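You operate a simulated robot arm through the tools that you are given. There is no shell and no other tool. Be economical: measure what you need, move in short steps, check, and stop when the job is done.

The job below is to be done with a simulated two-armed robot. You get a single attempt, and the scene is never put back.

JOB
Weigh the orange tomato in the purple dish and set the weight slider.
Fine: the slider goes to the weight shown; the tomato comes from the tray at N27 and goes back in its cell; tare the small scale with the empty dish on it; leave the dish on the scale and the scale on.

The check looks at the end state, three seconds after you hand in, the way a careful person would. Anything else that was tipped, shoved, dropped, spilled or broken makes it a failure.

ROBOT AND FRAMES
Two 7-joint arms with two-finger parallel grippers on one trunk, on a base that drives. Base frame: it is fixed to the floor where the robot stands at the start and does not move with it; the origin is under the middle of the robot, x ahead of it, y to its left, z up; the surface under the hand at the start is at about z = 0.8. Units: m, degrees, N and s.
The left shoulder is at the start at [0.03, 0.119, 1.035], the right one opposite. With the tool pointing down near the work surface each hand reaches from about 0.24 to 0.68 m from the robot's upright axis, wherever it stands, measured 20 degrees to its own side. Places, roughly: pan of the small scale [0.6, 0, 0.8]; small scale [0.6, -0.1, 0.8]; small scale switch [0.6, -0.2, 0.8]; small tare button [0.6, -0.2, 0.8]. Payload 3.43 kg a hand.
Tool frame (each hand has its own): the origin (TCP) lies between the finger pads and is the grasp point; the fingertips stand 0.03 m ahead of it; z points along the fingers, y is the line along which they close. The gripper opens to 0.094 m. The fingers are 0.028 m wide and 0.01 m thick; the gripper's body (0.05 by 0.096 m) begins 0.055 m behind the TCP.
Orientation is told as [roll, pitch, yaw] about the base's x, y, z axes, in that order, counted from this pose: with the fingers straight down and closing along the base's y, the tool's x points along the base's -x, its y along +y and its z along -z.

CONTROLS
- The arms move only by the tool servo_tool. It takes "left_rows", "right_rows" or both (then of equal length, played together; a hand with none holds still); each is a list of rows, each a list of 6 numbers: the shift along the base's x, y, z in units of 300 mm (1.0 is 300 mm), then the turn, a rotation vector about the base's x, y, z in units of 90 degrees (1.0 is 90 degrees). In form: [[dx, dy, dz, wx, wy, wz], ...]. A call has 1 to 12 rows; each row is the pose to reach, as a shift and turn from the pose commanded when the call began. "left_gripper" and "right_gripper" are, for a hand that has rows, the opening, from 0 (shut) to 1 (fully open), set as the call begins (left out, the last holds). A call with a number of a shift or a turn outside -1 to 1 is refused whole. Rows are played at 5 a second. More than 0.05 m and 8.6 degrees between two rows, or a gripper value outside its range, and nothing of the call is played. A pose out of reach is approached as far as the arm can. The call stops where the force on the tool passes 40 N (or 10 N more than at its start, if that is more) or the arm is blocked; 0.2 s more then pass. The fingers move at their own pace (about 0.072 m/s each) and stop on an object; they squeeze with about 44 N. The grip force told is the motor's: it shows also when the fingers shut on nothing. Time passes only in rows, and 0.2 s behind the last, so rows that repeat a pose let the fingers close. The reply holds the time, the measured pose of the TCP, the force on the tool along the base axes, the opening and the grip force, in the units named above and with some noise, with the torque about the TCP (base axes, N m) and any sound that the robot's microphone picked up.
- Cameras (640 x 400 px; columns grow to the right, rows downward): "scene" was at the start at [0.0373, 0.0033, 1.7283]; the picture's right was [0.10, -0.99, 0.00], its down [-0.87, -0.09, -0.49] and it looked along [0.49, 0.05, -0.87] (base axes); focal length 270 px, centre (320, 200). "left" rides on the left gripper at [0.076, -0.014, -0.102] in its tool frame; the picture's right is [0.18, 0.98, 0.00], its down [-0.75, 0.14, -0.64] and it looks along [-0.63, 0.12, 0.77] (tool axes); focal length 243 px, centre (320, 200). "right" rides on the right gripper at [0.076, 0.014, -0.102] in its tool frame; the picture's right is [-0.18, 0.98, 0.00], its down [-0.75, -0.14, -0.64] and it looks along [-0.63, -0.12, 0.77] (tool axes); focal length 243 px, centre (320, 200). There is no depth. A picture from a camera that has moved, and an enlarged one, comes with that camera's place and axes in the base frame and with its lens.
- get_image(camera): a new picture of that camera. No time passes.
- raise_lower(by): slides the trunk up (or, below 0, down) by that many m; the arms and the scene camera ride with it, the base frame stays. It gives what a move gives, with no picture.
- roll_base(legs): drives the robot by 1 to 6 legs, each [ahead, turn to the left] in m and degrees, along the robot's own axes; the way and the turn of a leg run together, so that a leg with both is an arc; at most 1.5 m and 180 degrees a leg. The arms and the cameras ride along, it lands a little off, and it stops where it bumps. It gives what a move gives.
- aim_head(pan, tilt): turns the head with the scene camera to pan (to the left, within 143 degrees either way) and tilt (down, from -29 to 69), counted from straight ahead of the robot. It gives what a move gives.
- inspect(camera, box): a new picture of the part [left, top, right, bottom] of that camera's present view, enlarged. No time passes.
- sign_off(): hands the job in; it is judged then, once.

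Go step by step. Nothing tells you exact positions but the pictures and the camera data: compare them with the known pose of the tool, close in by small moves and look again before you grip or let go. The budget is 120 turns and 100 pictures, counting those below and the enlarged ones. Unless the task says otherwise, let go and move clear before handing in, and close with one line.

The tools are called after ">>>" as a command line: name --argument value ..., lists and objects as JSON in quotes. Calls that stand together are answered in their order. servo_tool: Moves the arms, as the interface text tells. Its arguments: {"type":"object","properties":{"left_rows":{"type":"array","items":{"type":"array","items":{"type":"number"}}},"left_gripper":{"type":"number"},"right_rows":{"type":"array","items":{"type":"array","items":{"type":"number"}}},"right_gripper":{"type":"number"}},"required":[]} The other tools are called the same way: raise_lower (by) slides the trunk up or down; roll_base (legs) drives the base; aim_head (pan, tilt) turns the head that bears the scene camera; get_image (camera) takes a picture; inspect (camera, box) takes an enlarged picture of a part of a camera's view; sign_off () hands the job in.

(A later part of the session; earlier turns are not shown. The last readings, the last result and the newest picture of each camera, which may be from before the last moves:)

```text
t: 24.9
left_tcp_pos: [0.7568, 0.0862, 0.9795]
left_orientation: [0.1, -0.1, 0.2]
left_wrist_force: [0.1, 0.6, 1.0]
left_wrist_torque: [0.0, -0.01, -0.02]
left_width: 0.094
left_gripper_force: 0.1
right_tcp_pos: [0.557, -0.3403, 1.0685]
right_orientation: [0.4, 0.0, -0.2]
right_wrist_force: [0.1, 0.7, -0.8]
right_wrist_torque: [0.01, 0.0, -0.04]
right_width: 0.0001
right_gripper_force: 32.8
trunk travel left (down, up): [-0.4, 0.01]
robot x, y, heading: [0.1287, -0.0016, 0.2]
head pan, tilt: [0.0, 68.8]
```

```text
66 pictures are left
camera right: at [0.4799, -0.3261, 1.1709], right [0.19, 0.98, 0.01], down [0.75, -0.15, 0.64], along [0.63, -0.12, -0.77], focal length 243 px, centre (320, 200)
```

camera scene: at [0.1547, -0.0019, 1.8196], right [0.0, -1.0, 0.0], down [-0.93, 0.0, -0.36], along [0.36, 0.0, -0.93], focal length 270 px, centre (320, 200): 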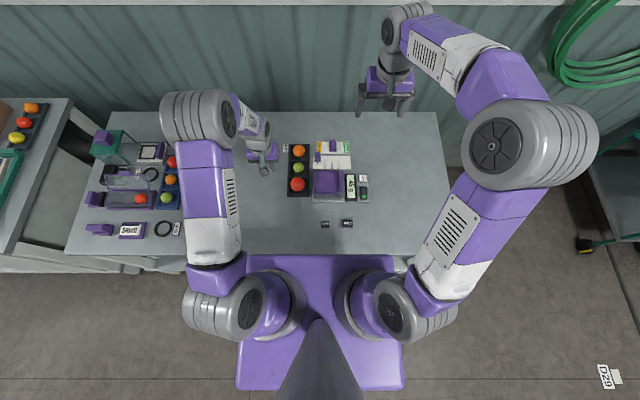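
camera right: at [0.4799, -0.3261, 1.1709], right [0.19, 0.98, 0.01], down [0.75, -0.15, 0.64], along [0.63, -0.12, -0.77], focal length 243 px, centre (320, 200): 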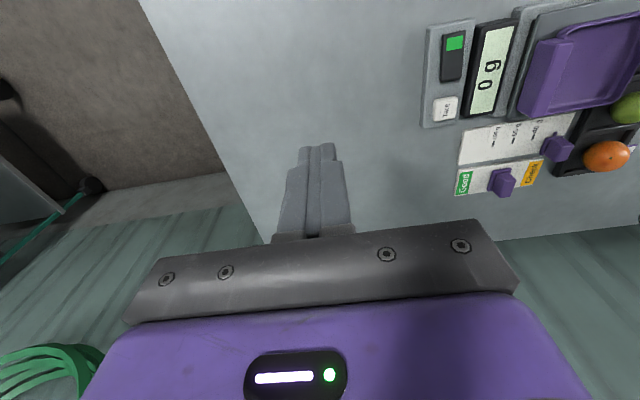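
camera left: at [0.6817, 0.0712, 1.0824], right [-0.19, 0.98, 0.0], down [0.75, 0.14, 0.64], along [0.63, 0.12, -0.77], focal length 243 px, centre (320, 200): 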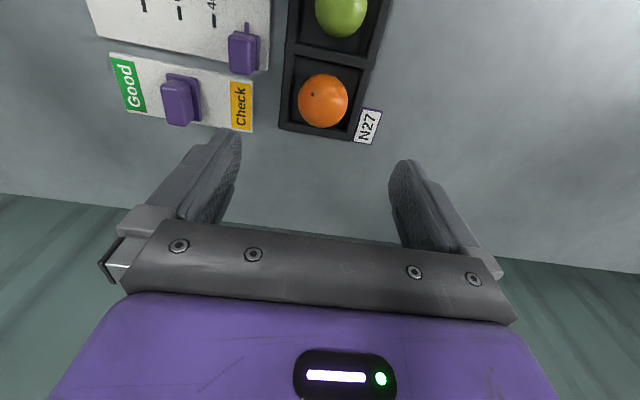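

The tomato is at about (0.760, 0.089), 5 cm wide, in a cell barely wider than the fingers allow. I'll go lower and check the rim height.

>>> servo_tool --left_rows '[[0.01, 0.01, -0.1, 0, 0, 0], [0.01, 0.01, -0.2, 0, 0, 0], [0.01, 0.01, -0.28, 0, 0, 0], [0.01, 0.01, -0.28, 0, 0, 0]]'

>>> inspect --camera "left" --box '[160, 0, 480, 250]'

>>> inspect --camera "right" --box '[440, 50, 640, 210]'

```text
t: 25.9
left_tcp_pos: [0.7487, 0.0927, 0.8971]
left_orientation: [0.0, 0.0, 0.3]
left_wrist_force: [0.0, 0.0, 0.3]
left_wrist_torque: [0.02, -0.02, 0.0]
left_width: 0.094
left_gripper_force: 0.2
left hand out of reach, approached as far as the arm can: row 2, 3, 4
right_tcp_pos: [0.5561, -0.3403, 1.0667]
right_orientation: [0.4, 0.0, -0.2]
right_wrist_force: [1.1, 0.2, -0.2]
right_wrist_torque: [0.01, 0.01, 0.01]
right_width: 0.0
right_gripper_force: 33.4
trunk travel left (down, up): [-0.4, 0.01]
robot x, y, heading: [0.1262, -0.002, 0.1]
head pan, tilt: [0.0, 68.8]
```

```text
1.60 times, centred on (320, 125) of left
camera zoom: at [0.6735, 0.0767, 0.9991], right [-0.19, 0.98, 0.0], down [0.75, 0.14, 0.64], along [0.63, 0.12, -0.77], focal length 388 px, centre (320, 320)
```

zoom: 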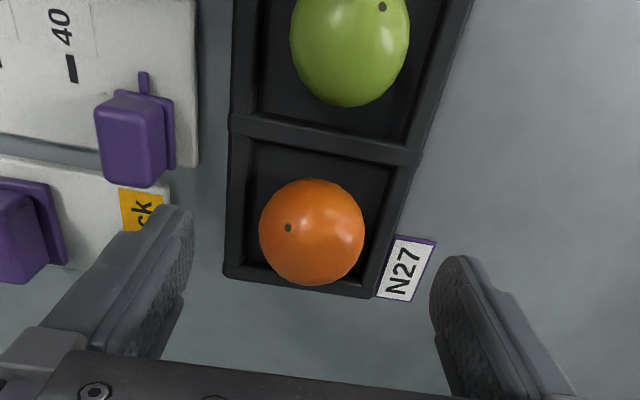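

```text
2.50 times, centred on (540, 130) of right
camera zoom: at [0.4798, -0.3261, 1.171], right [0.19, 0.98, 0.01], down [0.75, -0.15, 0.64], along [0.63, -0.12, -0.77], focal length 606 px, centre (-230, 375)
```

zoom: 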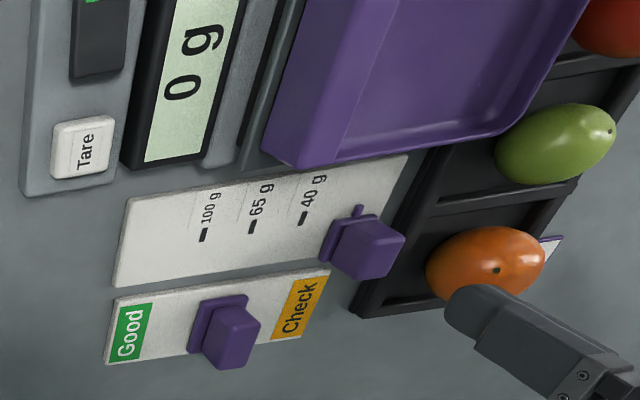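

The high trunk limits the reach. I'll raise the hand and lower the trunk by about 7 cm.

>>> servo_tool --left_rows '[[0, 0, 0.12, 0, 0, 0], [0, 0, 0.25, 0, 0, 0], [0, 0, 0.28, 0, 0, 0]]'

>>> raise_lower --by -0.04

>>> raise_lower --by -0.035

>>> get_image --camera "scene"

```text
t: 26.7
left_tcp_pos: [0.7645, 0.0884, 0.9805]
left_orientation: [0.1, 0.2, 0.3]
left_wrist_force: [-1.1, 0.0, -0.2]
left_wrist_torque: [-0.05, -0.02, 0.01]
left_width: 0.0941
left_gripper_force: 0.1
left hand out of reach, approached as far as the arm can: row 1, 2, 3
right_tcp_pos: [0.5575, -0.3385, 1.0675]
right_orientation: [0.3, -0.1, -0.2]
right_wrist_force: [0.6, -0.2, -0.3]
right_wrist_torque: [-0.01, -0.03, -0.05]
right_width: 0.0
right_gripper_force: 33.1
trunk travel left (down, up): [-0.4, 0.01]
robot x, y, heading: [0.1255, 0.0007, 0.1]
head pan, tilt: [0.0, 68.8]
```

```text
t: 27.6
left_tcp_pos: [0.764, 0.0889, 0.9401]
left_orientation: [0.0, 0.1, 0.1]
left_wrist_force: [0.4, -0.2, 0.4]
left_wrist_torque: [0.0, 0.01, 0.02]
left_width: 0.094
left_gripper_force: 0.0
right_tcp_pos: [0.5562, -0.3406, 1.0274]
right_orientation: [0.4, 0.0, -0.2]
right_wrist_force: [0.1, 0.2, -0.6]
right_wrist_torque: [0.01, 0.01, -0.01]
right_width: 0.0
right_gripper_force: 32.6
trunk travel left (down, up): [-0.36, 0.05]
robot x, y, heading: [0.1244, 0.0005, 0.2]
head pan, tilt: [0.0, 68.8]
```

```text
t: 28.4
left_tcp_pos: [0.7638, 0.089, 0.905]
left_orientation: [0.1, 0.1, 0.2]
left_wrist_force: [-0.4, 0.0, -0.1]
left_wrist_torque: [0.04, 0.01, -0.01]
left_width: 0.0938
left_gripper_force: 0.1
right_tcp_pos: [0.5569, -0.3389, 0.9926]
right_orientation: [0.4, 0.0, -0.1]
right_wrist_force: [-0.3, 0.4, 0.6]
right_wrist_torque: [0.01, 0.04, 0.0]
right_width: 0.0001
right_gripper_force: 33.2
trunk travel left (down, up): [-0.325, 0.085]
robot x, y, heading: [0.1271, 0.0016, 0.2]
head pan, tilt: [0.0, 68.8]
```

```text
63 pictures are left
camera scene: at [0.1545, -0.0032, 1.7446], right [0.0, -1.0, 0.0], down [-0.93, 0.0, -0.36], along [0.36, 0.0, -0.93], focal length 270 px, centre (320, 200)
```

scene: 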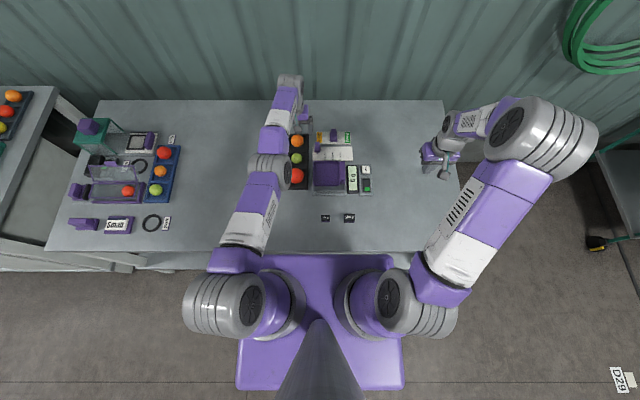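

>>> inspect --camera "left" --box '[160, 0, 480, 250]'

```text
1.60 times, centred on (320, 125) of left
camera zoom: at [0.6889, 0.0732, 1.0067], right [-0.19, 0.98, 0.0], down [0.75, 0.14, 0.64], along [0.63, 0.12, -0.77], focal length 388 px, centre (320, 320)
```

zoom: 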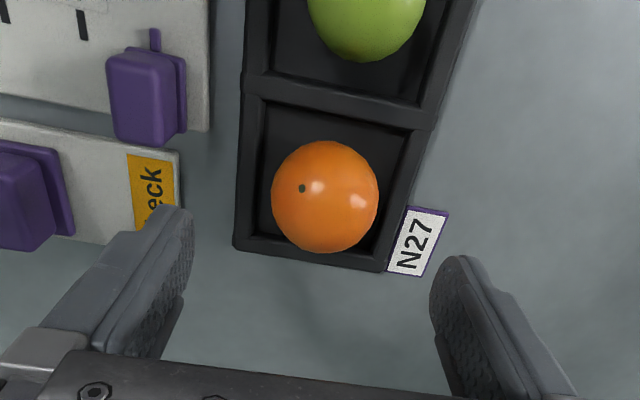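

Tomato centre at about (0.760, 0.090, 0.83). Narrow the opening to 75 mm and descend so that the tips stay just above the tray rim.

>>> servo_tool --left_rows '[[-0.013, 0.002, 0, 0, 0, 0], [-0.013, 0.002, -0.05, 0, 0, 0], [-0.013, 0.002, -0.1, 0, 0, 0], [-0.013, 0.002, -0.145, 0, 0, 0], [-0.013, 0.002, -0.145, 0, 0, 0]]' --left_gripper 0.8

>>> inspect --camera "left" --box '[160, 0, 480, 250]'

>>> inspect --camera "right" --box '[480, 40, 640, 240]'

```text
t: 29.6
left_tcp_pos: [0.7589, 0.0883, 0.8608]
left_orientation: [0.0, 0.1, 0.2]
left_wrist_force: [-0.3, 0.0, 0.3]
left_wrist_torque: [0.05, 0.01, -0.01]
left_width: 0.0753
left_gripper_force: 0.0
left hand out of reach, approached as far as the arm can: row 1
right_tcp_pos: [0.5565, -0.3395, 0.9925]
right_orientation: [0.4, 0.0, -0.1]
right_wrist_force: [0.9, 0.0, -0.5]
right_wrist_torque: [0.01, 0.02, 0.01]
right_width: 0.0
right_gripper_force: 32.9
trunk travel left (down, up): [-0.325, 0.085]
robot x, y, heading: [0.1299, 0.0019, 0.3]
head pan, tilt: [0.0, 68.8]
```

```text
1.60 times, centred on (320, 125) of left
camera zoom: at [0.6834, 0.0737, 0.9635], right [-0.19, 0.98, 0.0], down [0.75, 0.14, 0.64], along [0.63, 0.12, -0.77], focal length 388 px, centre (320, 320)
```

zoom: 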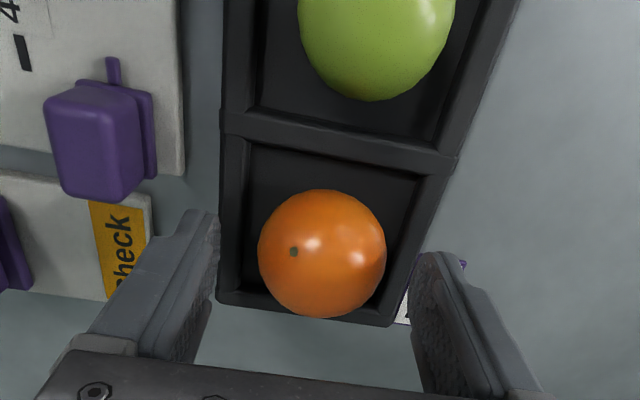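

```text
2.00 times, centred on (560, 140) of right
camera zoom: at [0.4798, -0.3259, 1.096], right [0.19, 0.98, 0.01], down [0.75, -0.15, 0.64], along [0.63, -0.12, -0.77], focal length 485 px, centre (-160, 320)
```

zoom: 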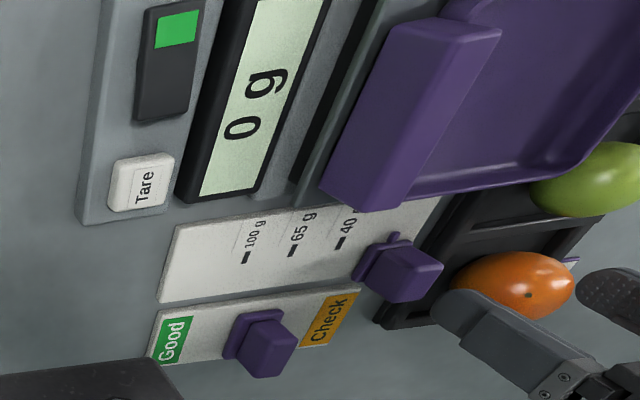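

Everything fits: tomato centre at z≈0.83. Down another 8 mm, then close.

>>> servo_tool --left_rows '[[0, 0, -0.013, 0, 0, 0], [0, 0, -0.025, 0, 0, 0]]'

>>> servo_tool --left_rows '[[0, 0, 0, 0, 0, 0], [0, 0, 0, 0, 0, 0], [0, 0, 0, 0, 0, 0]]' --left_gripper 0.45

>>> inspect --camera "left" --box '[160, 0, 480, 250]'

```text
t: 30.2
left_tcp_pos: [0.7562, 0.0909, 0.8548]
left_orientation: [0.1, 0.1, 0.2]
left_wrist_force: [0.4, -0.6, 0.0]
left_wrist_torque: [0.01, 0.0, 0.01]
left_width: 0.0752
left_gripper_force: 0.1
left hand out of reach, approached as far as the arm can: row 2
right_tcp_pos: [0.5569, -0.3402, 0.9938]
right_orientation: [0.3, 0.0, -0.2]
right_wrist_force: [-0.1, 0.0, 0.1]
right_wrist_torque: [0.01, -0.04, 0.02]
right_width: 0.0001
right_gripper_force: 32.9
trunk travel left (down, up): [-0.325, 0.085]
robot x, y, heading: [0.1326, 0.0012, 0.1]
head pan, tilt: [0.0, 68.8]
```

```text
t: 31.0
left_tcp_pos: [0.7566, 0.0898, 0.8541]
left_orientation: [0.1, 0.1, 0.2]
left_wrist_force: [-0.1, -0.3, -0.6]
left_wrist_torque: [0.02, -0.01, -0.02]
left_width: 0.0509
left_gripper_force: 16.2
right_tcp_pos: [0.5581, -0.3402, 0.9919]
right_orientation: [0.4, 0.0, -0.1]
right_wrist_force: [0.3, -0.3, -0.1]
right_wrist_torque: [-0.02, -0.03, 0.0]
right_width: 0.0001
right_gripper_force: 33.2
trunk travel left (down, up): [-0.325, 0.085]
robot x, y, heading: [0.1249, 0.0004, 0.2]
head pan, tilt: [0.0, 68.8]
```

```text
1.60 times, centred on (320, 125) of left
camera zoom: at [0.6818, 0.0746, 0.9562], right [-0.19, 0.98, 0.0], down [0.75, 0.14, 0.64], along [0.63, 0.12, -0.77], focal length 388 px, centre (320, 320)
```

zoom: 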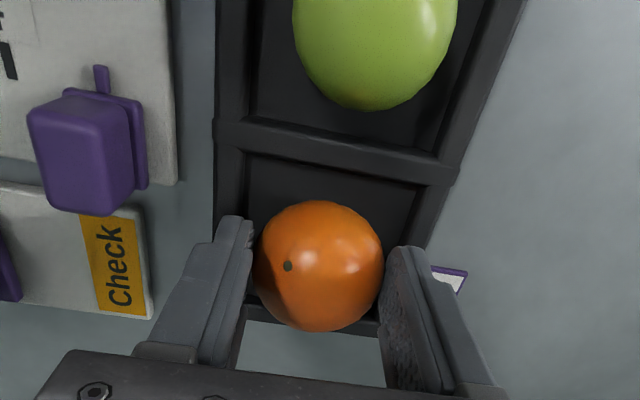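

Gentle grip holds (51 mm, 16 N). Lift and check.

>>> servo_tool --left_rows '[[0, 0, 0.03, 0, 0, 0], [0, 0, 0.08, 0, 0, 0], [0, 0, 0.15, 0, 0, 0], [0, 0, 0.27, 0, 0, 0], [0, 0, 0.27, 0, 0, 0]]'

>>> get_image --camera "left"

```text
t: 32.2
left_tcp_pos: [0.767, 0.0878, 0.9331]
left_orientation: [0.1, 0.1, 0.2]
left_wrist_force: [0.0, -0.9, -0.8]
left_wrist_torque: [-0.02, 0.03, -0.01]
left_width: 0.0509
left_gripper_force: 16.1
left hand out of reach, approached as far as the arm can: row 3, 4, 5
right_tcp_pos: [0.5566, -0.3397, 0.9923]
right_orientation: [0.5, 0.0, -0.1]
right_wrist_force: [0.1, -0.1, -0.1]
right_wrist_torque: [-0.02, 0.0, 0.01]
right_width: 0.0
right_gripper_force: 32.9
trunk travel left (down, up): [-0.325, 0.085]
robot x, y, heading: [0.1289, 0.0013, 0.1]
head pan, tilt: [0.0, 68.8]
```

```text
58 pictures are left
camera left: at [0.693, 0.0727, 1.035], right [-0.19, 0.98, 0.0], down [0.76, 0.14, 0.64], along [0.63, 0.12, -0.77], focal length 243 px, centre (320, 200)
```

left: 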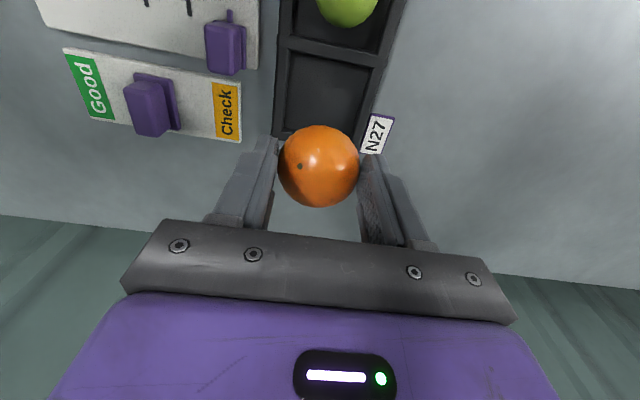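

Tomato is held. Now carry it high over to the dish centre at about (0.600, −0.026).

>>> servo_tool --left_rows '[[-0.08, -0.03, 0.1, 0, 0, 0], [-0.15, -0.1, 0.15, 0, 0, 0], [-0.25, -0.18, 0.15, 0, 0, 0], [-0.35, -0.26, 0.15, 0, 0, 0], [-0.45, -0.33, 0.15, 0, 0, 0], [-0.523, -0.385, 0.15, 0, 0, 0], [-0.523, -0.385, 0.15, 0, 0, 0]]'

>>> get_image --camera "left"

```text
t: 33.8
left_tcp_pos: [0.7264, -0.072, 0.9739]
left_orientation: [0.1, 0.2, 0.3]
left_wrist_force: [0.8, 0.0, -0.4]
left_wrist_torque: [-0.01, -0.02, -0.02]
left_width: 0.0508
left_gripper_force: 15.8
left hand out of reach, approached as far as the arm can: row 1, 2, 3, 4, 5, 6, 7
right_tcp_pos: [0.5573, -0.3406, 0.9927]
right_orientation: [0.5, 0.0, -0.1]
right_wrist_force: [0.4, -1.0, -0.4]
right_wrist_torque: [-0.02, 0.03, 0.02]
right_width: 0.0001
right_gripper_force: 32.4
trunk travel left (down, up): [-0.325, 0.085]
robot x, y, heading: [0.1294, -0.0004, 0.2]
head pan, tilt: [0.0, 68.8]
```

```text
57 pictures are left
camera left: at [0.6513, -0.0876, 1.0767], right [-0.19, 0.98, 0.0], down [0.76, 0.14, 0.64], along [0.63, 0.12, -0.77], focal length 243 px, centre (320, 200)
```

left: 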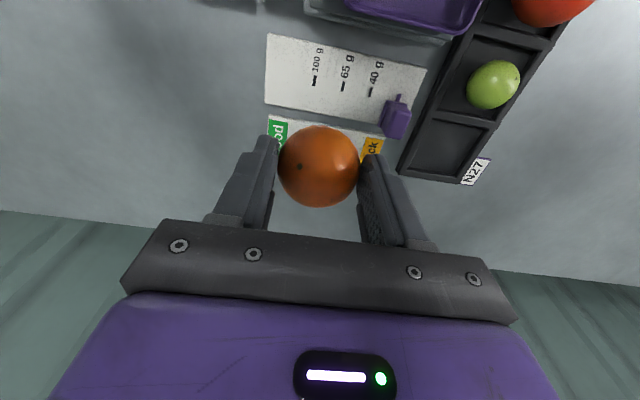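

The arm is lagging near full stretch. Let me see whether holding lets it converge.

>>> servo_tool --left_rows '[[-0.05, 0, 0, 0, 0, 0], [-0.1, 0, 0, 0, 0, 0], [-0.15, 0, 0, 0, 0, 0]]'

>>> get_image --camera "scene"

```text
t: 34.6
left_tcp_pos: [0.7206, -0.0835, 0.9726]
left_orientation: [0.1, 0.2, 0.2]
left_wrist_force: [0.2, -0.1, -0.4]
left_wrist_torque: [0.01, 0.0, 0.01]
left_width: 0.0509
left_gripper_force: 16.4
left hand out of reach, approached as far as the arm can: row 1, 2, 3
right_tcp_pos: [0.5565, -0.3397, 0.9938]
right_orientation: [0.4, 0.0, -0.2]
right_wrist_force: [0.3, -1.0, 0.0]
right_wrist_torque: [0.02, 0.03, 0.0]
right_width: 0.0
right_gripper_force: 33.1
trunk travel left (down, up): [-0.325, 0.085]
robot x, y, heading: [0.1295, 0.0005, 0.3]
head pan, tilt: [0.0, 68.8]
```

```text
56 pictures are left
camera scene: at [0.1549, -0.0032, 1.7446], right [0.0, -1.0, 0.0], down [-0.93, 0.0, -0.36], along [0.36, 0.0, -0.93], focal length 270 px, centre (320, 200)
```

scene: 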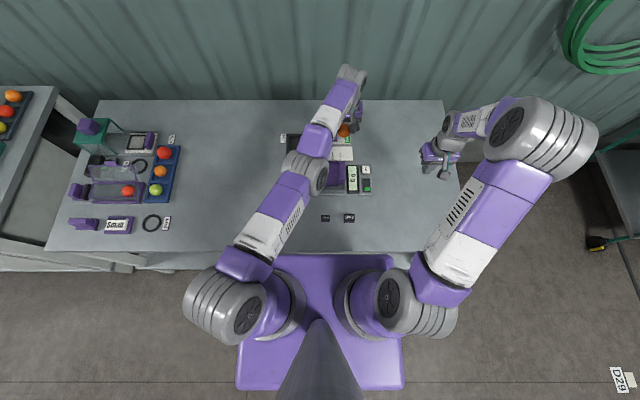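

The elbow is stretched straight, so a radial pull does nothing; moving down a little should bend it. I'll step down 5 cm, then inward.

>>> servo_tool --left_rows '[[-0.05, 0.0, -0.09, 0, 0, 0], [-0.1, 0.0, -0.17, 0, 0, 0], [-0.15, 0.0, -0.17, 0, 0, 0], [-0.2, 0.05, -0.17, 0, 0, 0], [-0.25, 0.1, -0.17, 0, 0, 0]]'

>>> get_image --camera "left"

```text
t: 35.8
left_tcp_pos: [0.7128, -0.0856, 0.9055]
left_orientation: [0.2, 0.3, 0.3]
left_wrist_force: [0.0, 0.5, -1.1]
left_wrist_torque: [-0.02, 0.03, 0.01]
left_width: 0.0508
left_gripper_force: 15.7
left hand out of reach, approached as far as the arm can: row 1, 2, 3, 4, 5
right_tcp_pos: [0.5574, -0.3389, 0.9922]
right_orientation: [0.3, -0.1, -0.2]
right_wrist_force: [0.5, 0.4, 0.1]
right_wrist_torque: [-0.03, -0.03, 0.0]
right_width: 0.0004
right_gripper_force: 32.7
trunk travel left (down, up): [-0.325, 0.085]
robot x, y, heading: [0.1276, -0.001, 0.1]
head pan, tilt: [0.0, 68.8]
```

```text
55 pictures are left
camera left: at [0.6379, -0.1004, 1.0077], right [-0.19, 0.98, 0.0], down [0.76, 0.14, 0.64], along [0.63, 0.12, -0.77], focal length 243 px, centre (320, 200)
```

left: 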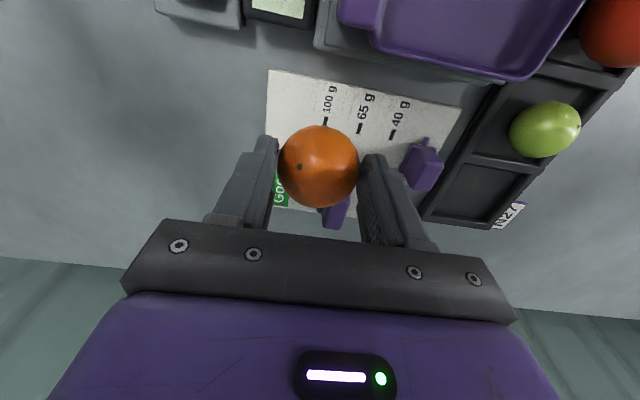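

Still stuck at full stretch. I'll try a tangential move up and to the left followed by inward.

>>> servo_tool --left_rows '[[0, 0.1, 0.1, 0, 0, 0], [-0.05, 0.2, 0.2, 0, 0, 0], [-0.1, 0.3, 0.3, 0, 0, 0], [-0.15, 0.3, 0.4, 0, 0, 0], [-0.25, 0.3, 0.4, 0, 0, 0], [-0.35, 0.3, 0.4, 0, 0, 0]]'

```text
t: 37.2
left_tcp_pos: [0.741, -0.0378, 1.0331]
left_orientation: [0.1, 0.2, 0.2]
left_wrist_force: [0.3, -0.3, -0.1]
left_wrist_torque: [-0.01, -0.02, 0.01]
left_width: 0.0507
left_gripper_force: 16.2
left hand out of reach, approached as far as the arm can: row 1, 2, 3, 4, 5, 6
right_tcp_pos: [0.5556, -0.3405, 0.9916]
right_orientation: [0.4, 0.0, -0.2]
right_wrist_force: [0.5, 0.2, 0.6]
right_wrist_torque: [-0.01, -0.03, -0.01]
right_width: 0.0
right_gripper_force: 33.2
trunk travel left (down, up): [-0.325, 0.085]
robot x, y, heading: [0.1264, -0.0001, -0.2]
head pan, tilt: [0.0, 68.8]
```

Not releasing. I'll try a small tool tilt to free the wrist/elbow, with an inward pull.

>>> servo_tool --left_rows '[[-0.05, 0, 0, 0, 0.09, 0], [-0.1, 0, 0, 0, 0.18, 0], [-0.2, 0, 0, 0, 0.18, 0], [-0.3, 0, 0, 0, 0.18, 0]]'

>>> get_image --camera "scene"

```text
t: 38.2
left_tcp_pos: [0.6502, -0.0359, 1.0352]
left_orientation: [0.1, 16.2, 0.2]
left_wrist_force: [-0.2, 0.3, -1.0]
left_wrist_torque: [0.02, -0.01, -0.01]
left_width: 0.0507
left_gripper_force: 16.2
left hand out of reach, approached as far as the arm can: row 1, 2
right_tcp_pos: [0.5561, -0.3395, 0.9928]
right_orientation: [0.4, 0.0, -0.2]
right_wrist_force: [-0.3, 0.8, 0.2]
right_wrist_torque: [0.01, -0.02, -0.01]
right_width: 0.0
right_gripper_force: 32.9
trunk travel left (down, up): [-0.325, 0.085]
robot x, y, heading: [0.1288, 0.0014, 0.1]
head pan, tilt: [0.0, 68.8]
```

```text
54 pictures are left
camera scene: at [0.153, -0.0026, 1.7447], right [0.0, -1.0, 0.0], down [-0.93, 0.0, -0.36], along [0.36, 0.0, -0.93], focal length 270 px, centre (320, 200)
```

scene: 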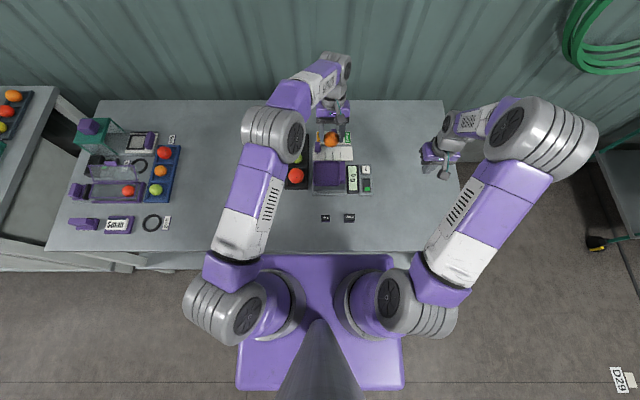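

Freed: the elbow bends again. Now back upright above the dish centre.

>>> servo_tool --left_rows '[[-0.08, 0.01, -0.03, 0, -0.06, 0], [-0.167, 0.03, -0.05, 0, -0.12, 0], [-0.167, 0.03, -0.15, 0, -0.18, 0], [-0.167, 0.03, -0.25, 0, -0.18, 0], [-0.167, 0.03, -0.3, 0, -0.18, 0], [-0.167, 0.03, -0.3, 0, -0.18, 0]]'

>>> get_image --camera "left"

```text
t: 39.6
left_tcp_pos: [0.6005, -0.0281, 0.9434]
left_orientation: [0.1, 0.1, 0.2]
left_wrist_force: [0.2, 0.9, -0.6]
left_wrist_torque: [-0.01, -0.03, 0.0]
left_width: 0.0508
left_gripper_force: 16.0
right_tcp_pos: [0.5574, -0.3389, 0.9921]
right_orientation: [0.5, -0.1, -0.2]
right_wrist_force: [-0.7, 0.1, 0.3]
right_wrist_torque: [0.01, 0.0, 0.01]
right_width: 0.0
right_gripper_force: 33.2
trunk travel left (down, up): [-0.325, 0.085]
robot x, y, heading: [0.1265, 0.0024, 0.3]
head pan, tilt: [0.0, 68.8]
```

```text
53 pictures are left
camera left: at [0.5255, -0.0432, 1.0454], right [-0.19, 0.98, 0.0], down [0.75, 0.14, 0.64], along [0.63, 0.12, -0.77], focal length 243 px, centre (320, 200)
```

left: 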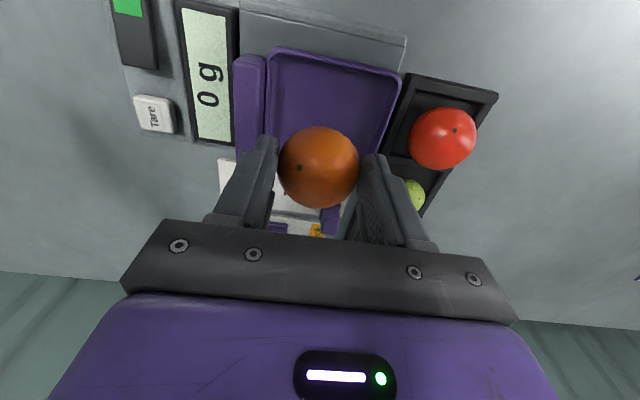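

Aligned with the dish. Descend to just above its floor.

>>> servo_tool --left_rows '[[0.01, 0.002, -0.06, 0, 0, 0], [0.01, 0.002, -0.12, 0, 0, 0], [0.01, 0.002, -0.12, 0, 0, 0]]'

>>> get_image --camera "left"

```text
t: 40.4
left_tcp_pos: [0.6038, -0.0248, 0.9065]
left_orientation: [0.1, 0.1, 0.2]
left_wrist_force: [0.0, 0.4, -1.1]
left_wrist_torque: [0.02, 0.01, -0.01]
left_width: 0.0505
left_gripper_force: 16.6
right_tcp_pos: [0.5572, -0.3389, 0.9929]
right_orientation: [0.4, 0.0, -0.2]
right_wrist_force: [0.0, 0.1, -0.6]
right_wrist_torque: [0.02, 0.01, 0.02]
right_width: 0.0
right_gripper_force: 32.9
trunk travel left (down, up): [-0.325, 0.085]
robot x, y, heading: [0.1261, 0.0019, 0.2]
head pan, tilt: [0.0, 68.8]
```

```text
52 pictures are left
camera left: at [0.5289, -0.0417, 1.0092], right [-0.19, 0.98, 0.0], down [0.75, 0.14, 0.64], along [0.63, 0.12, -0.77], focal length 243 px, centre (320, 200)
```

left: 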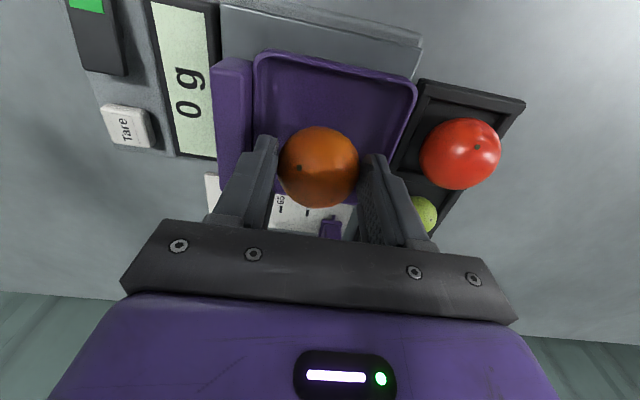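

>>> servo_tool --left_rows '[[-0.005, 0, -0.014, 0, 0, 0], [-0.005, 0, -0.027, 0, 0, 0]]'

>>> inspect --camera "left" --box '[80, 0, 480, 250]'

```text
t: 41.0
left_tcp_pos: [0.6031, -0.0259, 0.8995]
left_orientation: [0.0, 0.1, 0.1]
left_wrist_force: [0.1, -0.3, 0.3]
left_wrist_torque: [0.01, 0.03, 0.02]
left_width: 0.0507
left_gripper_force: 15.4
right_tcp_pos: [0.5572, -0.3402, 0.9927]
right_orientation: [0.4, 0.0, -0.2]
right_wrist_force: [0.1, -0.1, -0.2]
right_wrist_torque: [-0.01, -0.02, -0.02]
right_width: 0.0
right_gripper_force: 33.2
trunk travel left (down, up): [-0.325, 0.085]
robot x, y, heading: [0.13, -0.004, 0.1]
head pan, tilt: [0.0, 68.8]
```

```text
1.60 times, centred on (280, 125) of left
camera zoom: at [0.5275, -0.0416, 1.0018], right [-0.19, 0.98, 0.0], down [0.75, 0.14, 0.64], along [0.63, 0.12, -0.77], focal length 388 px, centre (384, 320)
```

zoom: 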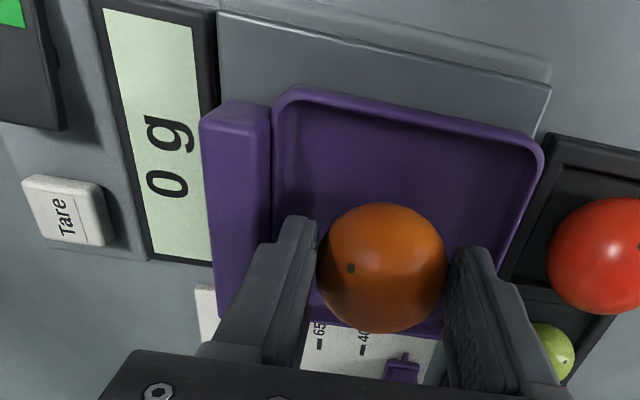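

>>> servo_tool --left_rows '[[0, 0, -0.01, 0, 0, 0], [0, 0, -0.01, 0, 0, 0]]'

>>> inspect --camera "left" --box '[80, 0, 480, 250]'

```text
t: 41.6
left_tcp_pos: [0.6022, -0.026, 0.8971]
left_orientation: [0.1, 0.0, 0.2]
left_wrist_force: [-0.4, -0.2, -0.7]
left_wrist_torque: [-0.01, 0.01, 0.02]
left_width: 0.0511
left_gripper_force: 16.2
right_tcp_pos: [0.5571, -0.3387, 0.9922]
right_orientation: [0.3, 0.0, -0.2]
right_wrist_force: [0.0, 0.8, -1.0]
right_wrist_torque: [0.0, -0.01, -0.04]
right_width: 0.0001
right_gripper_force: 33.4
trunk travel left (down, up): [-0.325, 0.085]
robot x, y, heading: [0.1259, -0.0017, 0.1]
head pan, tilt: [0.0, 68.8]
```

```text
1.60 times, centred on (280, 125) of left
camera zoom: at [0.5275, -0.0415, 0.9988], right [-0.19, 0.98, 0.0], down [0.75, 0.14, 0.64], along [0.63, 0.12, -0.77], focal length 388 px, centre (384, 320)
```

zoom: 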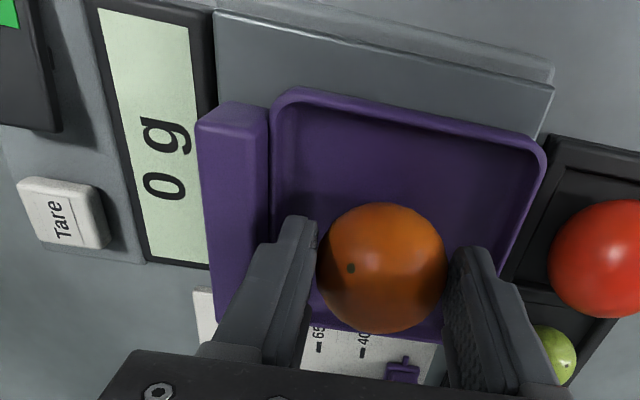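

>>> servo_tool --left_rows '[[0, 0, -0.008, 0, 0, 0], [0, 0, -0.008, 0, 0, 0]]'

>>> inspect --camera "left" --box '[80, 0, 480, 250]'

```text
t: 42.2
left_tcp_pos: [0.603, -0.0265, 0.8941]
left_orientation: [0.2, 0.0, 0.2]
left_wrist_force: [0.2, -1.0, -0.1]
left_wrist_torque: [-0.03, 0.02, -0.01]
left_width: 0.051
left_gripper_force: 16.1
right_tcp_pos: [0.5558, -0.3395, 0.9921]
right_orientation: [0.4, 0.1, -0.3]
right_wrist_force: [1.0, -0.4, -0.2]
right_wrist_torque: [-0.05, -0.04, 0.0]
right_width: 0.0002
right_gripper_force: 33.0
trunk travel left (down, up): [-0.325, 0.085]
robot x, y, heading: [0.1239, -0.0078, -0.1]
head pan, tilt: [0.0, 68.8]
```

```text
1.60 times, centred on (280, 125) of left
camera zoom: at [0.528, -0.0413, 0.9963], right [-0.19, 0.98, 0.0], down [0.75, 0.14, 0.64], along [0.63, 0.12, -0.77], focal length 388 px, centre (384, 320)
```

zoom: 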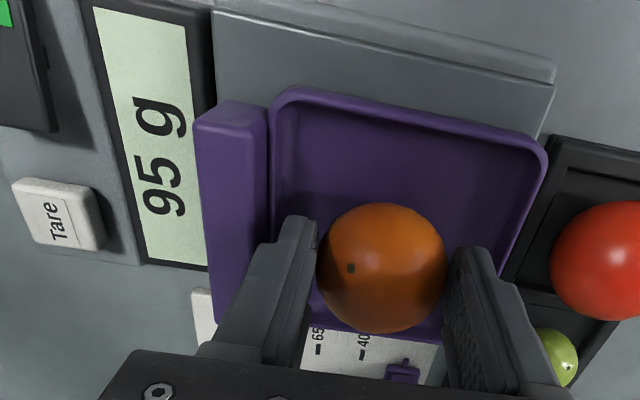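

Touching (95 g). Release slightly and lift clear to read the settled weight.

>>> servo_tool --left_rows '[[0, 0, 0, 0, 0, 0], [0, 0, 0, 0, 0, 0], [0, 0, 0.05, 0, 0, 0], [0, 0, 0.15, 0, 0, 0], [0, 0, 0.28, 0, 0, 0], [0, 0.1, 0.35, 0, 0, 0], [0, 0.25, 0.35, 0, 0, 0], [0, 0.4, 0.35, 0, 0, 0], [0, 0.5, 0.35, 0, 0, 0], [0, 0.5, 0.35, 0, 0, 0]]' --left_gripper 0.65

>>> inspect --camera "scene" --box '[270, 120, 390, 225]'

>>> inspect --camera "right" --box '[400, 0, 640, 240]'

```text
t: 44.4
left_tcp_pos: [0.6027, 0.1225, 0.9984]
left_orientation: [0.1, 0.2, 0.3]
left_wrist_force: [-0.7, 0.4, 0.0]
left_wrist_torque: [-0.01, 0.02, 0.0]
left_width: 0.0608
left_gripper_force: 0.0
right_tcp_pos: [0.5565, -0.3404, 0.9922]
right_orientation: [0.4, 0.0, -0.2]
right_wrist_force: [0.6, 0.5, 0.2]
right_wrist_torque: [-0.03, 0.03, 0.03]
right_width: 0.0
right_gripper_force: 32.8
trunk travel left (down, up): [-0.325, 0.085]
robot x, y, heading: [0.1268, -0.0017, -0.0]
head pan, tilt: [0.0, 68.8]
```

```text
3.81 times, centred on (330, 172) of scene
camera zoom: at [0.1549, -0.0039, 1.7446], right [0.0, -1.0, 0.0], down [-0.93, 0.0, -0.36], along [0.36, 0.0, -0.93], focal length 1030 px, centre (282, 305)
```

zoom: 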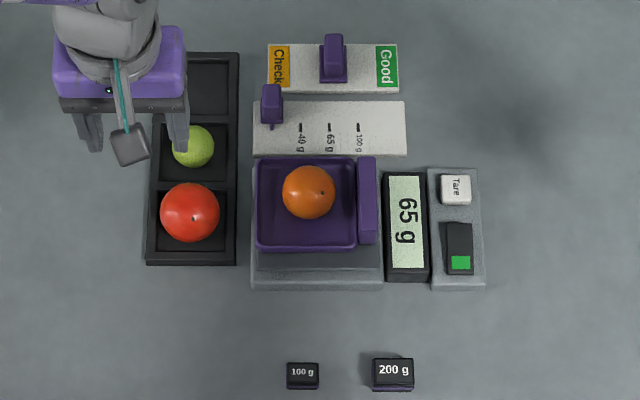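

```text
1.67 times, centred on (520, 120) of right
camera zoom: at [0.4799, -0.3264, 1.0959], right [0.19, 0.98, 0.01], down [0.75, -0.15, 0.64], along [0.63, -0.12, -0.77], focal length 404 px, centre (-13, 333)
```

zoom: 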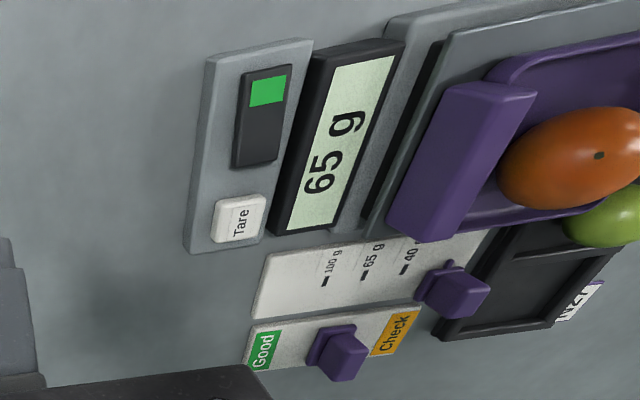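

The weight is 65 g; the slider must point to 65. First the tomato goes back: regrasp it from above.

>>> servo_tool --left_rows '[[0, -0.12, -0.05, 0, 0, 0], [0.0, -0.25, -0.1, 0, 0, 0], [0.0, -0.38, -0.15, 0, 0, 0], [0.0, -0.496, -0.17, 0, 0, 0], [0.0, -0.496, -0.17, 0, 0, 0]]' --left_gripper 0.75

>>> inspect --camera "left" --box '[80, 0, 480, 250]'

```text
t: 45.6
left_tcp_pos: [0.6033, -0.0259, 0.9479]
left_orientation: [0.1, 0.1, 0.3]
left_wrist_force: [-0.2, -0.1, -0.2]
left_wrist_torque: [-0.03, -0.03, 0.0]
left_width: 0.0704
left_gripper_force: 0.0
right_tcp_pos: [0.5575, -0.3395, 0.9922]
right_orientation: [0.3, 0.0, -0.3]
right_wrist_force: [-0.2, -0.7, -0.2]
right_wrist_torque: [0.0, -0.01, 0.02]
right_width: 0.0
right_gripper_force: 33.2
trunk travel left (down, up): [-0.325, 0.085]
robot x, y, heading: [0.1299, -0.0019, 0.1]
head pan, tilt: [0.0, 68.8]
```

```text
1.60 times, centred on (280, 125) of left
camera zoom: at [0.5289, -0.0416, 1.0501], right [-0.19, 0.98, 0.0], down [0.75, 0.14, 0.64], along [0.63, 0.12, -0.77], focal length 388 px, centre (384, 320)
```

zoom: 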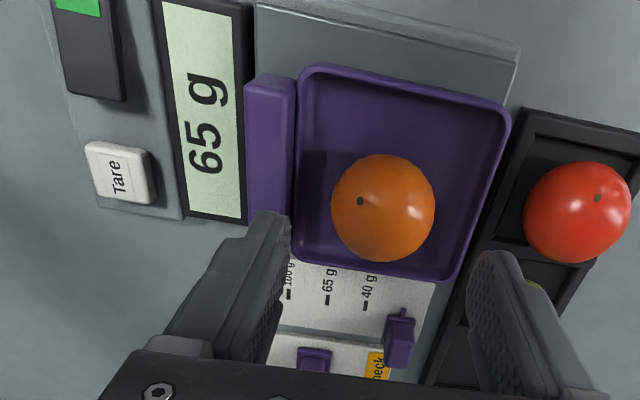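

Tomato at about (0.607, −0.026). Descend with the 61 mm opening that fit before, and grip gently.

>>> servo_tool --left_rows '[[0.012, 0, 0, 0, 0, 0], [0.012, 0, -0.06, 0, 0, 0], [0.012, 0, -0.12, 0, 0, 0], [0.012, 0, -0.172, 0, 0, 0], [0.012, 0, -0.172, 0, 0, 0]]' --left_gripper 0.65

>>> servo_tool --left_rows '[[0, 0, 0, 0, 0, 0], [0, 0, 0, 0, 0, 0], [0, 0, 0, 0, 0, 0]]' --left_gripper 0.45

>>> inspect --camera "left" --box '[80, 0, 480, 250]'

```text
t: 46.8
left_tcp_pos: [0.6052, -0.0246, 0.8967]
left_orientation: [0.1, 0.1, 0.2]
left_wrist_force: [-0.4, 0.2, 0.0]
left_wrist_torque: [-0.03, 0.03, 0.05]
left_width: 0.0607
left_gripper_force: 0.1
right_tcp_pos: [0.5573, -0.3396, 0.9931]
right_orientation: [0.3, 0.0, -0.1]
right_wrist_force: [-1.4, 1.1, 0.3]
right_wrist_torque: [0.0, -0.03, -0.01]
right_width: 0.0001
right_gripper_force: 33.1
trunk travel left (down, up): [-0.325, 0.085]
robot x, y, heading: [0.13, 0.0023, 0.3]
head pan, tilt: [0.0, 68.8]
```

```text
t: 47.6
left_tcp_pos: [0.6056, -0.024, 0.8977]
left_orientation: [0.1, 0.2, 0.2]
left_wrist_force: [0.4, -0.1, 0.3]
left_wrist_torque: [-0.04, -0.01, 0.01]
left_width: 0.0505
left_gripper_force: 15.6
right_tcp_pos: [0.5578, -0.3387, 0.9933]
right_orientation: [0.4, 0.0, -0.3]
right_wrist_force: [0.2, -0.4, -0.2]
right_wrist_torque: [0.01, 0.01, 0.02]
right_width: 0.0001
right_gripper_force: 33.3
trunk travel left (down, up): [-0.325, 0.085]
robot x, y, heading: [0.1282, 0.0016, 0.0]
head pan, tilt: [0.0, 68.8]
```

```text
1.60 times, centred on (280, 125) of left
camera zoom: at [0.5309, -0.0403, 0.9994], right [-0.19, 0.98, 0.0], down [0.75, 0.14, 0.64], along [0.63, 0.12, -0.77], focal length 388 px, centre (384, 320)
```

zoom: 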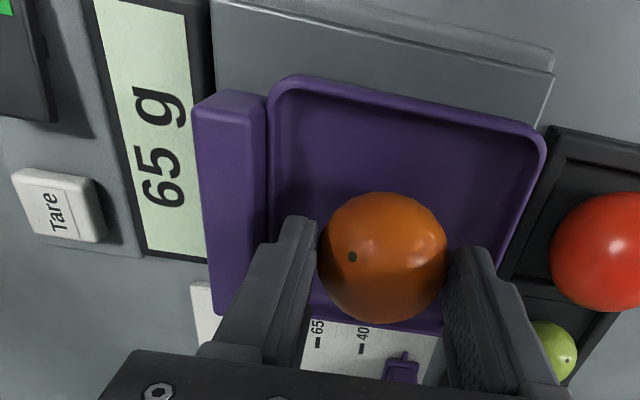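

Gripped. Lift and carry it back above its cell, tilting the tool 10° outward to avoid full stretch.

>>> servo_tool --left_rows '[[0, 0, 0.06, 0, 0, 0], [0, 0, 0.15, 0, 0, 0], [0, 0, 0.257, 0, -0.03, 0], [0.1, 0.076, 0.257, 0, -0.06, 0], [0.2, 0.151, 0.257, 0, -0.09, 0], [0.3, 0.227, 0.257, 0, -0.111, 0], [0.4, 0.303, 0.257, 0, -0.111, 0], [0.49, 0.378, 0.257, 0, -0.111, 0], [0.49, 0.378, 0.19, 0, -0.111, 0], [0.49, 0.378, 0.19, 0, -0.111, 0]]'

>>> get_image --camera "left"

```text
t: 49.8
left_tcp_pos: [0.7536, 0.0884, 0.9535]
left_orientation: [0.1, -9.8, 0.1]
left_wrist_force: [-0.5, -0.5, -0.7]
left_wrist_torque: [-0.01, -0.03, 0.01]
left_width: 0.0507
left_gripper_force: 16.2
right_tcp_pos: [0.5579, -0.3394, 0.9931]
right_orientation: [0.4, -0.1, -0.2]
right_wrist_force: [-0.3, -0.7, -0.2]
right_wrist_torque: [-0.01, 0.05, 0.0]
right_width: 0.0
right_gripper_force: 33.2
trunk travel left (down, up): [-0.325, 0.085]
robot x, y, heading: [0.1288, 0.0019, 0.2]
head pan, tilt: [0.0, 68.8]
```

```text
44 pictures are left
camera left: at [0.6624, 0.0734, 1.041], right [-0.19, 0.98, -0.03], down [0.63, 0.14, 0.76], along [0.75, 0.12, -0.65], focal length 243 px, centre (320, 200)
```

left: 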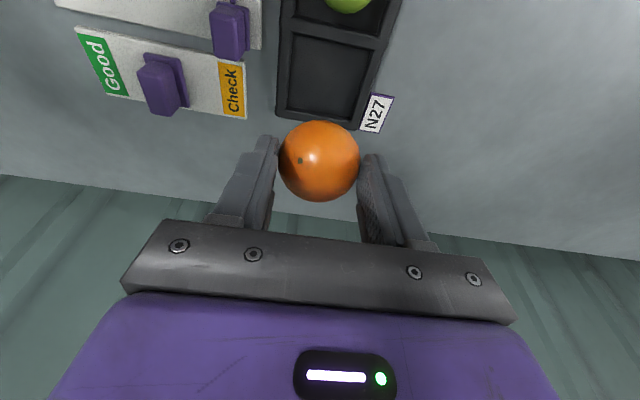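

Reach is fine with the tilt. Lower it towards the cell.

>>> servo_tool --left_rows '[[0.003, 0.004, -0.1, 0, 0, 0], [0.005, 0.004, -0.2, 0, 0, 0], [0.005, 0.004, -0.29, 0, 0, 0], [0.005, 0.004, -0.29, 0, 0, 0]]'

>>> inspect --camera "left" --box '[160, 0, 480, 250]'

>>> inspect --camera "right" --box '[480, 40, 640, 240]'

```text
t: 50.8
left_tcp_pos: [0.7552, 0.0879, 0.8645]
left_orientation: [0.1, -9.9, 0.2]
left_wrist_force: [0.1, 0.3, -0.5]
left_wrist_torque: [0.02, -0.02, -0.04]
left_width: 0.0505
left_gripper_force: 16.0
right_tcp_pos: [0.556, -0.3391, 0.9926]
right_orientation: [0.4, 0.0, -0.2]
right_wrist_force: [-0.4, 0.3, -0.3]
right_wrist_torque: [-0.03, 0.0, -0.01]
right_width: 0.0001
right_gripper_force: 33.1
trunk travel left (down, up): [-0.325, 0.085]
robot x, y, heading: [0.1289, -0.0021, 0.2]
head pan, tilt: [0.0, 68.8]
```

```text
1.60 times, centred on (320, 125) of left
camera zoom: at [0.6638, 0.0728, 0.9526], right [-0.19, 0.98, -0.03], down [0.63, 0.14, 0.76], along [0.75, 0.12, -0.65], focal length 388 px, centre (320, 320)
```

zoom: 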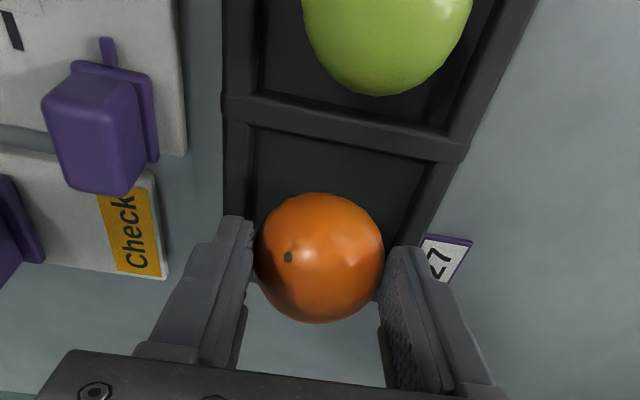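

```text
2.00 times, centred on (560, 140) of right
camera zoom: at [0.4796, -0.3259, 1.0961], right [0.19, 0.98, 0.01], down [0.75, -0.15, 0.64], along [0.63, -0.12, -0.77], focal length 485 px, centre (-160, 320)
```

zoom: 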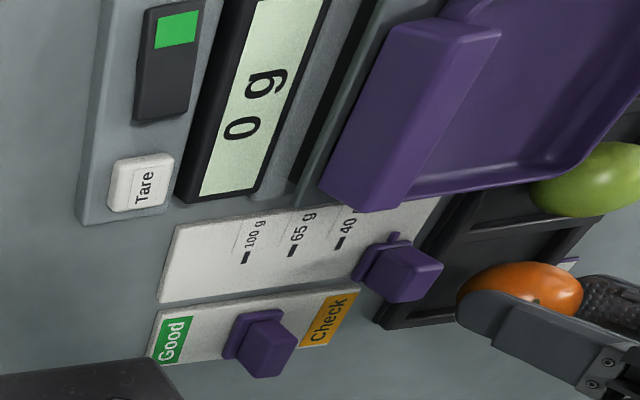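

>>> servo_tool --left_rows '[[0, 0.005, -0.015, 0, 0, 0], [0, 0.005, -0.027, 0, 0, 0], [0, 0.005, -0.027, 0, 0, 0]]'

>>> inspect --camera "left" --box '[160, 0, 480, 250]'

```text
t: 51.6
left_tcp_pos: [0.7554, 0.0909, 0.8572]
left_orientation: [0.0, -10.0, 0.2]
left_wrist_force: [-0.2, -0.7, -1.0]
left_wrist_torque: [-0.01, 0.0, -0.02]
left_width: 0.0505
left_gripper_force: 16.1
right_tcp_pos: [0.557, -0.3394, 0.9924]
right_orientation: [0.4, 0.1, -0.1]
right_wrist_force: [-0.1, -0.4, -0.9]
right_wrist_torque: [0.01, 0.0, -0.02]
right_width: 0.0001
right_gripper_force: 32.7
trunk travel left (down, up): [-0.325, 0.085]
robot x, y, heading: [0.1289, -0.0001, 0.1]
head pan, tilt: [0.0, 68.8]
```

```text
1.60 times, centred on (320, 125) of left
camera zoom: at [0.6638, 0.0752, 0.9453], right [-0.19, 0.98, -0.03], down [0.63, 0.14, 0.76], along [0.75, 0.12, -0.65], focal length 388 px, centre (320, 320)
```

zoom: 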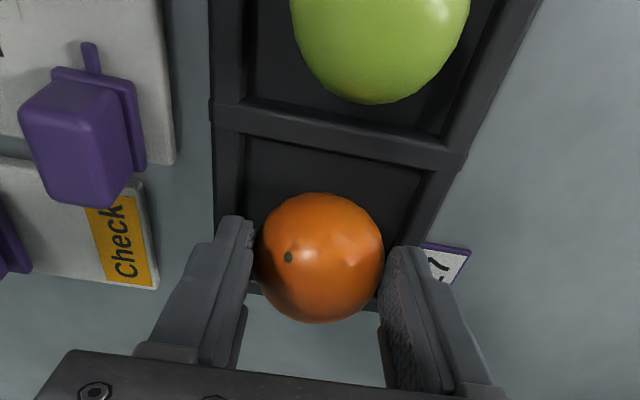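

Only a millimetre or two above the cell floor. Release gently and lift straight up.

>>> servo_tool --left_rows '[[0, 0, -0.005, 0, 0, 0], [0, 0, -0.005, 0, 0, 0]]'

>>> servo_tool --left_rows '[[0, 0, 0, 0, 0, 0], [0, 0, 0, 0, 0, 0], [0, 0, 0.06, 0, 0, 0], [-0.01, 0, 0.15, 0, 0, 0], [-0.02, 0, 0.28, 0, 0, 0], [-0.02, 0, 0.28, 0, 0, 0]]' --left_gripper 0.68

>>> get_image --camera "left"

```text
t: 52.2
left_tcp_pos: [0.755, 0.0908, 0.8577]
left_orientation: [0.2, -10.0, 0.2]
left_wrist_force: [-1.3, 0.6, 3.4]
left_wrist_torque: [0.0, 0.0, 0.02]
left_width: 0.0505
left_gripper_force: 16.1
right_tcp_pos: [0.5562, -0.3397, 0.9921]
right_orientation: [0.4, 0.0, -0.2]
right_wrist_force: [-0.2, 0.2, 0.2]
right_wrist_torque: [-0.02, -0.01, -0.01]
right_width: 0.0
right_gripper_force: 32.7
trunk travel left (down, up): [-0.325, 0.085]
robot x, y, heading: [0.1266, 0.0001, 0.1]
head pan, tilt: [0.0, 68.8]
```

```text
t: 53.6
left_tcp_pos: [0.7482, 0.0923, 0.9405]
left_orientation: [0.1, -9.8, 0.2]
left_wrist_force: [-0.1, 0.0, 0.2]
left_wrist_torque: [0.01, -0.02, -0.01]
left_width: 0.0639
left_gripper_force: 0.1
right_tcp_pos: [0.5573, -0.3398, 0.992]
right_orientation: [0.3, 0.0, -0.1]
right_wrist_force: [0.5, 0.8, 0.5]
right_wrist_torque: [0.0, 0.0, 0.0]
right_width: 0.0001
right_gripper_force: 33.3
trunk travel left (down, up): [-0.325, 0.085]
robot x, y, heading: [0.1286, -0.0005, 0.2]
head pan, tilt: [0.0, 68.8]
```

```text
40 pictures are left
camera left: at [0.6562, 0.0761, 1.0274], right [-0.19, 0.98, -0.03], down [0.63, 0.14, 0.76], along [0.75, 0.12, -0.65], focal length 243 px, centre (320, 200)
```

left: 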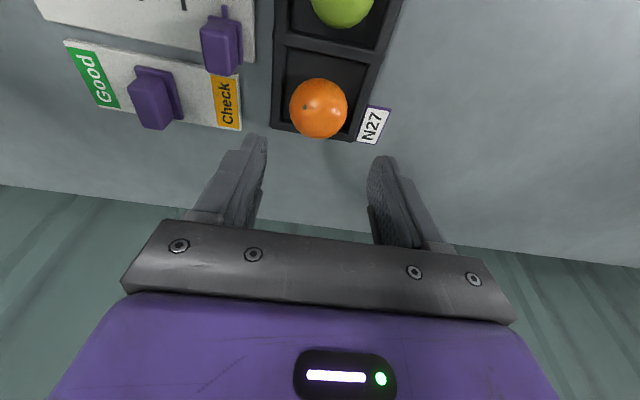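

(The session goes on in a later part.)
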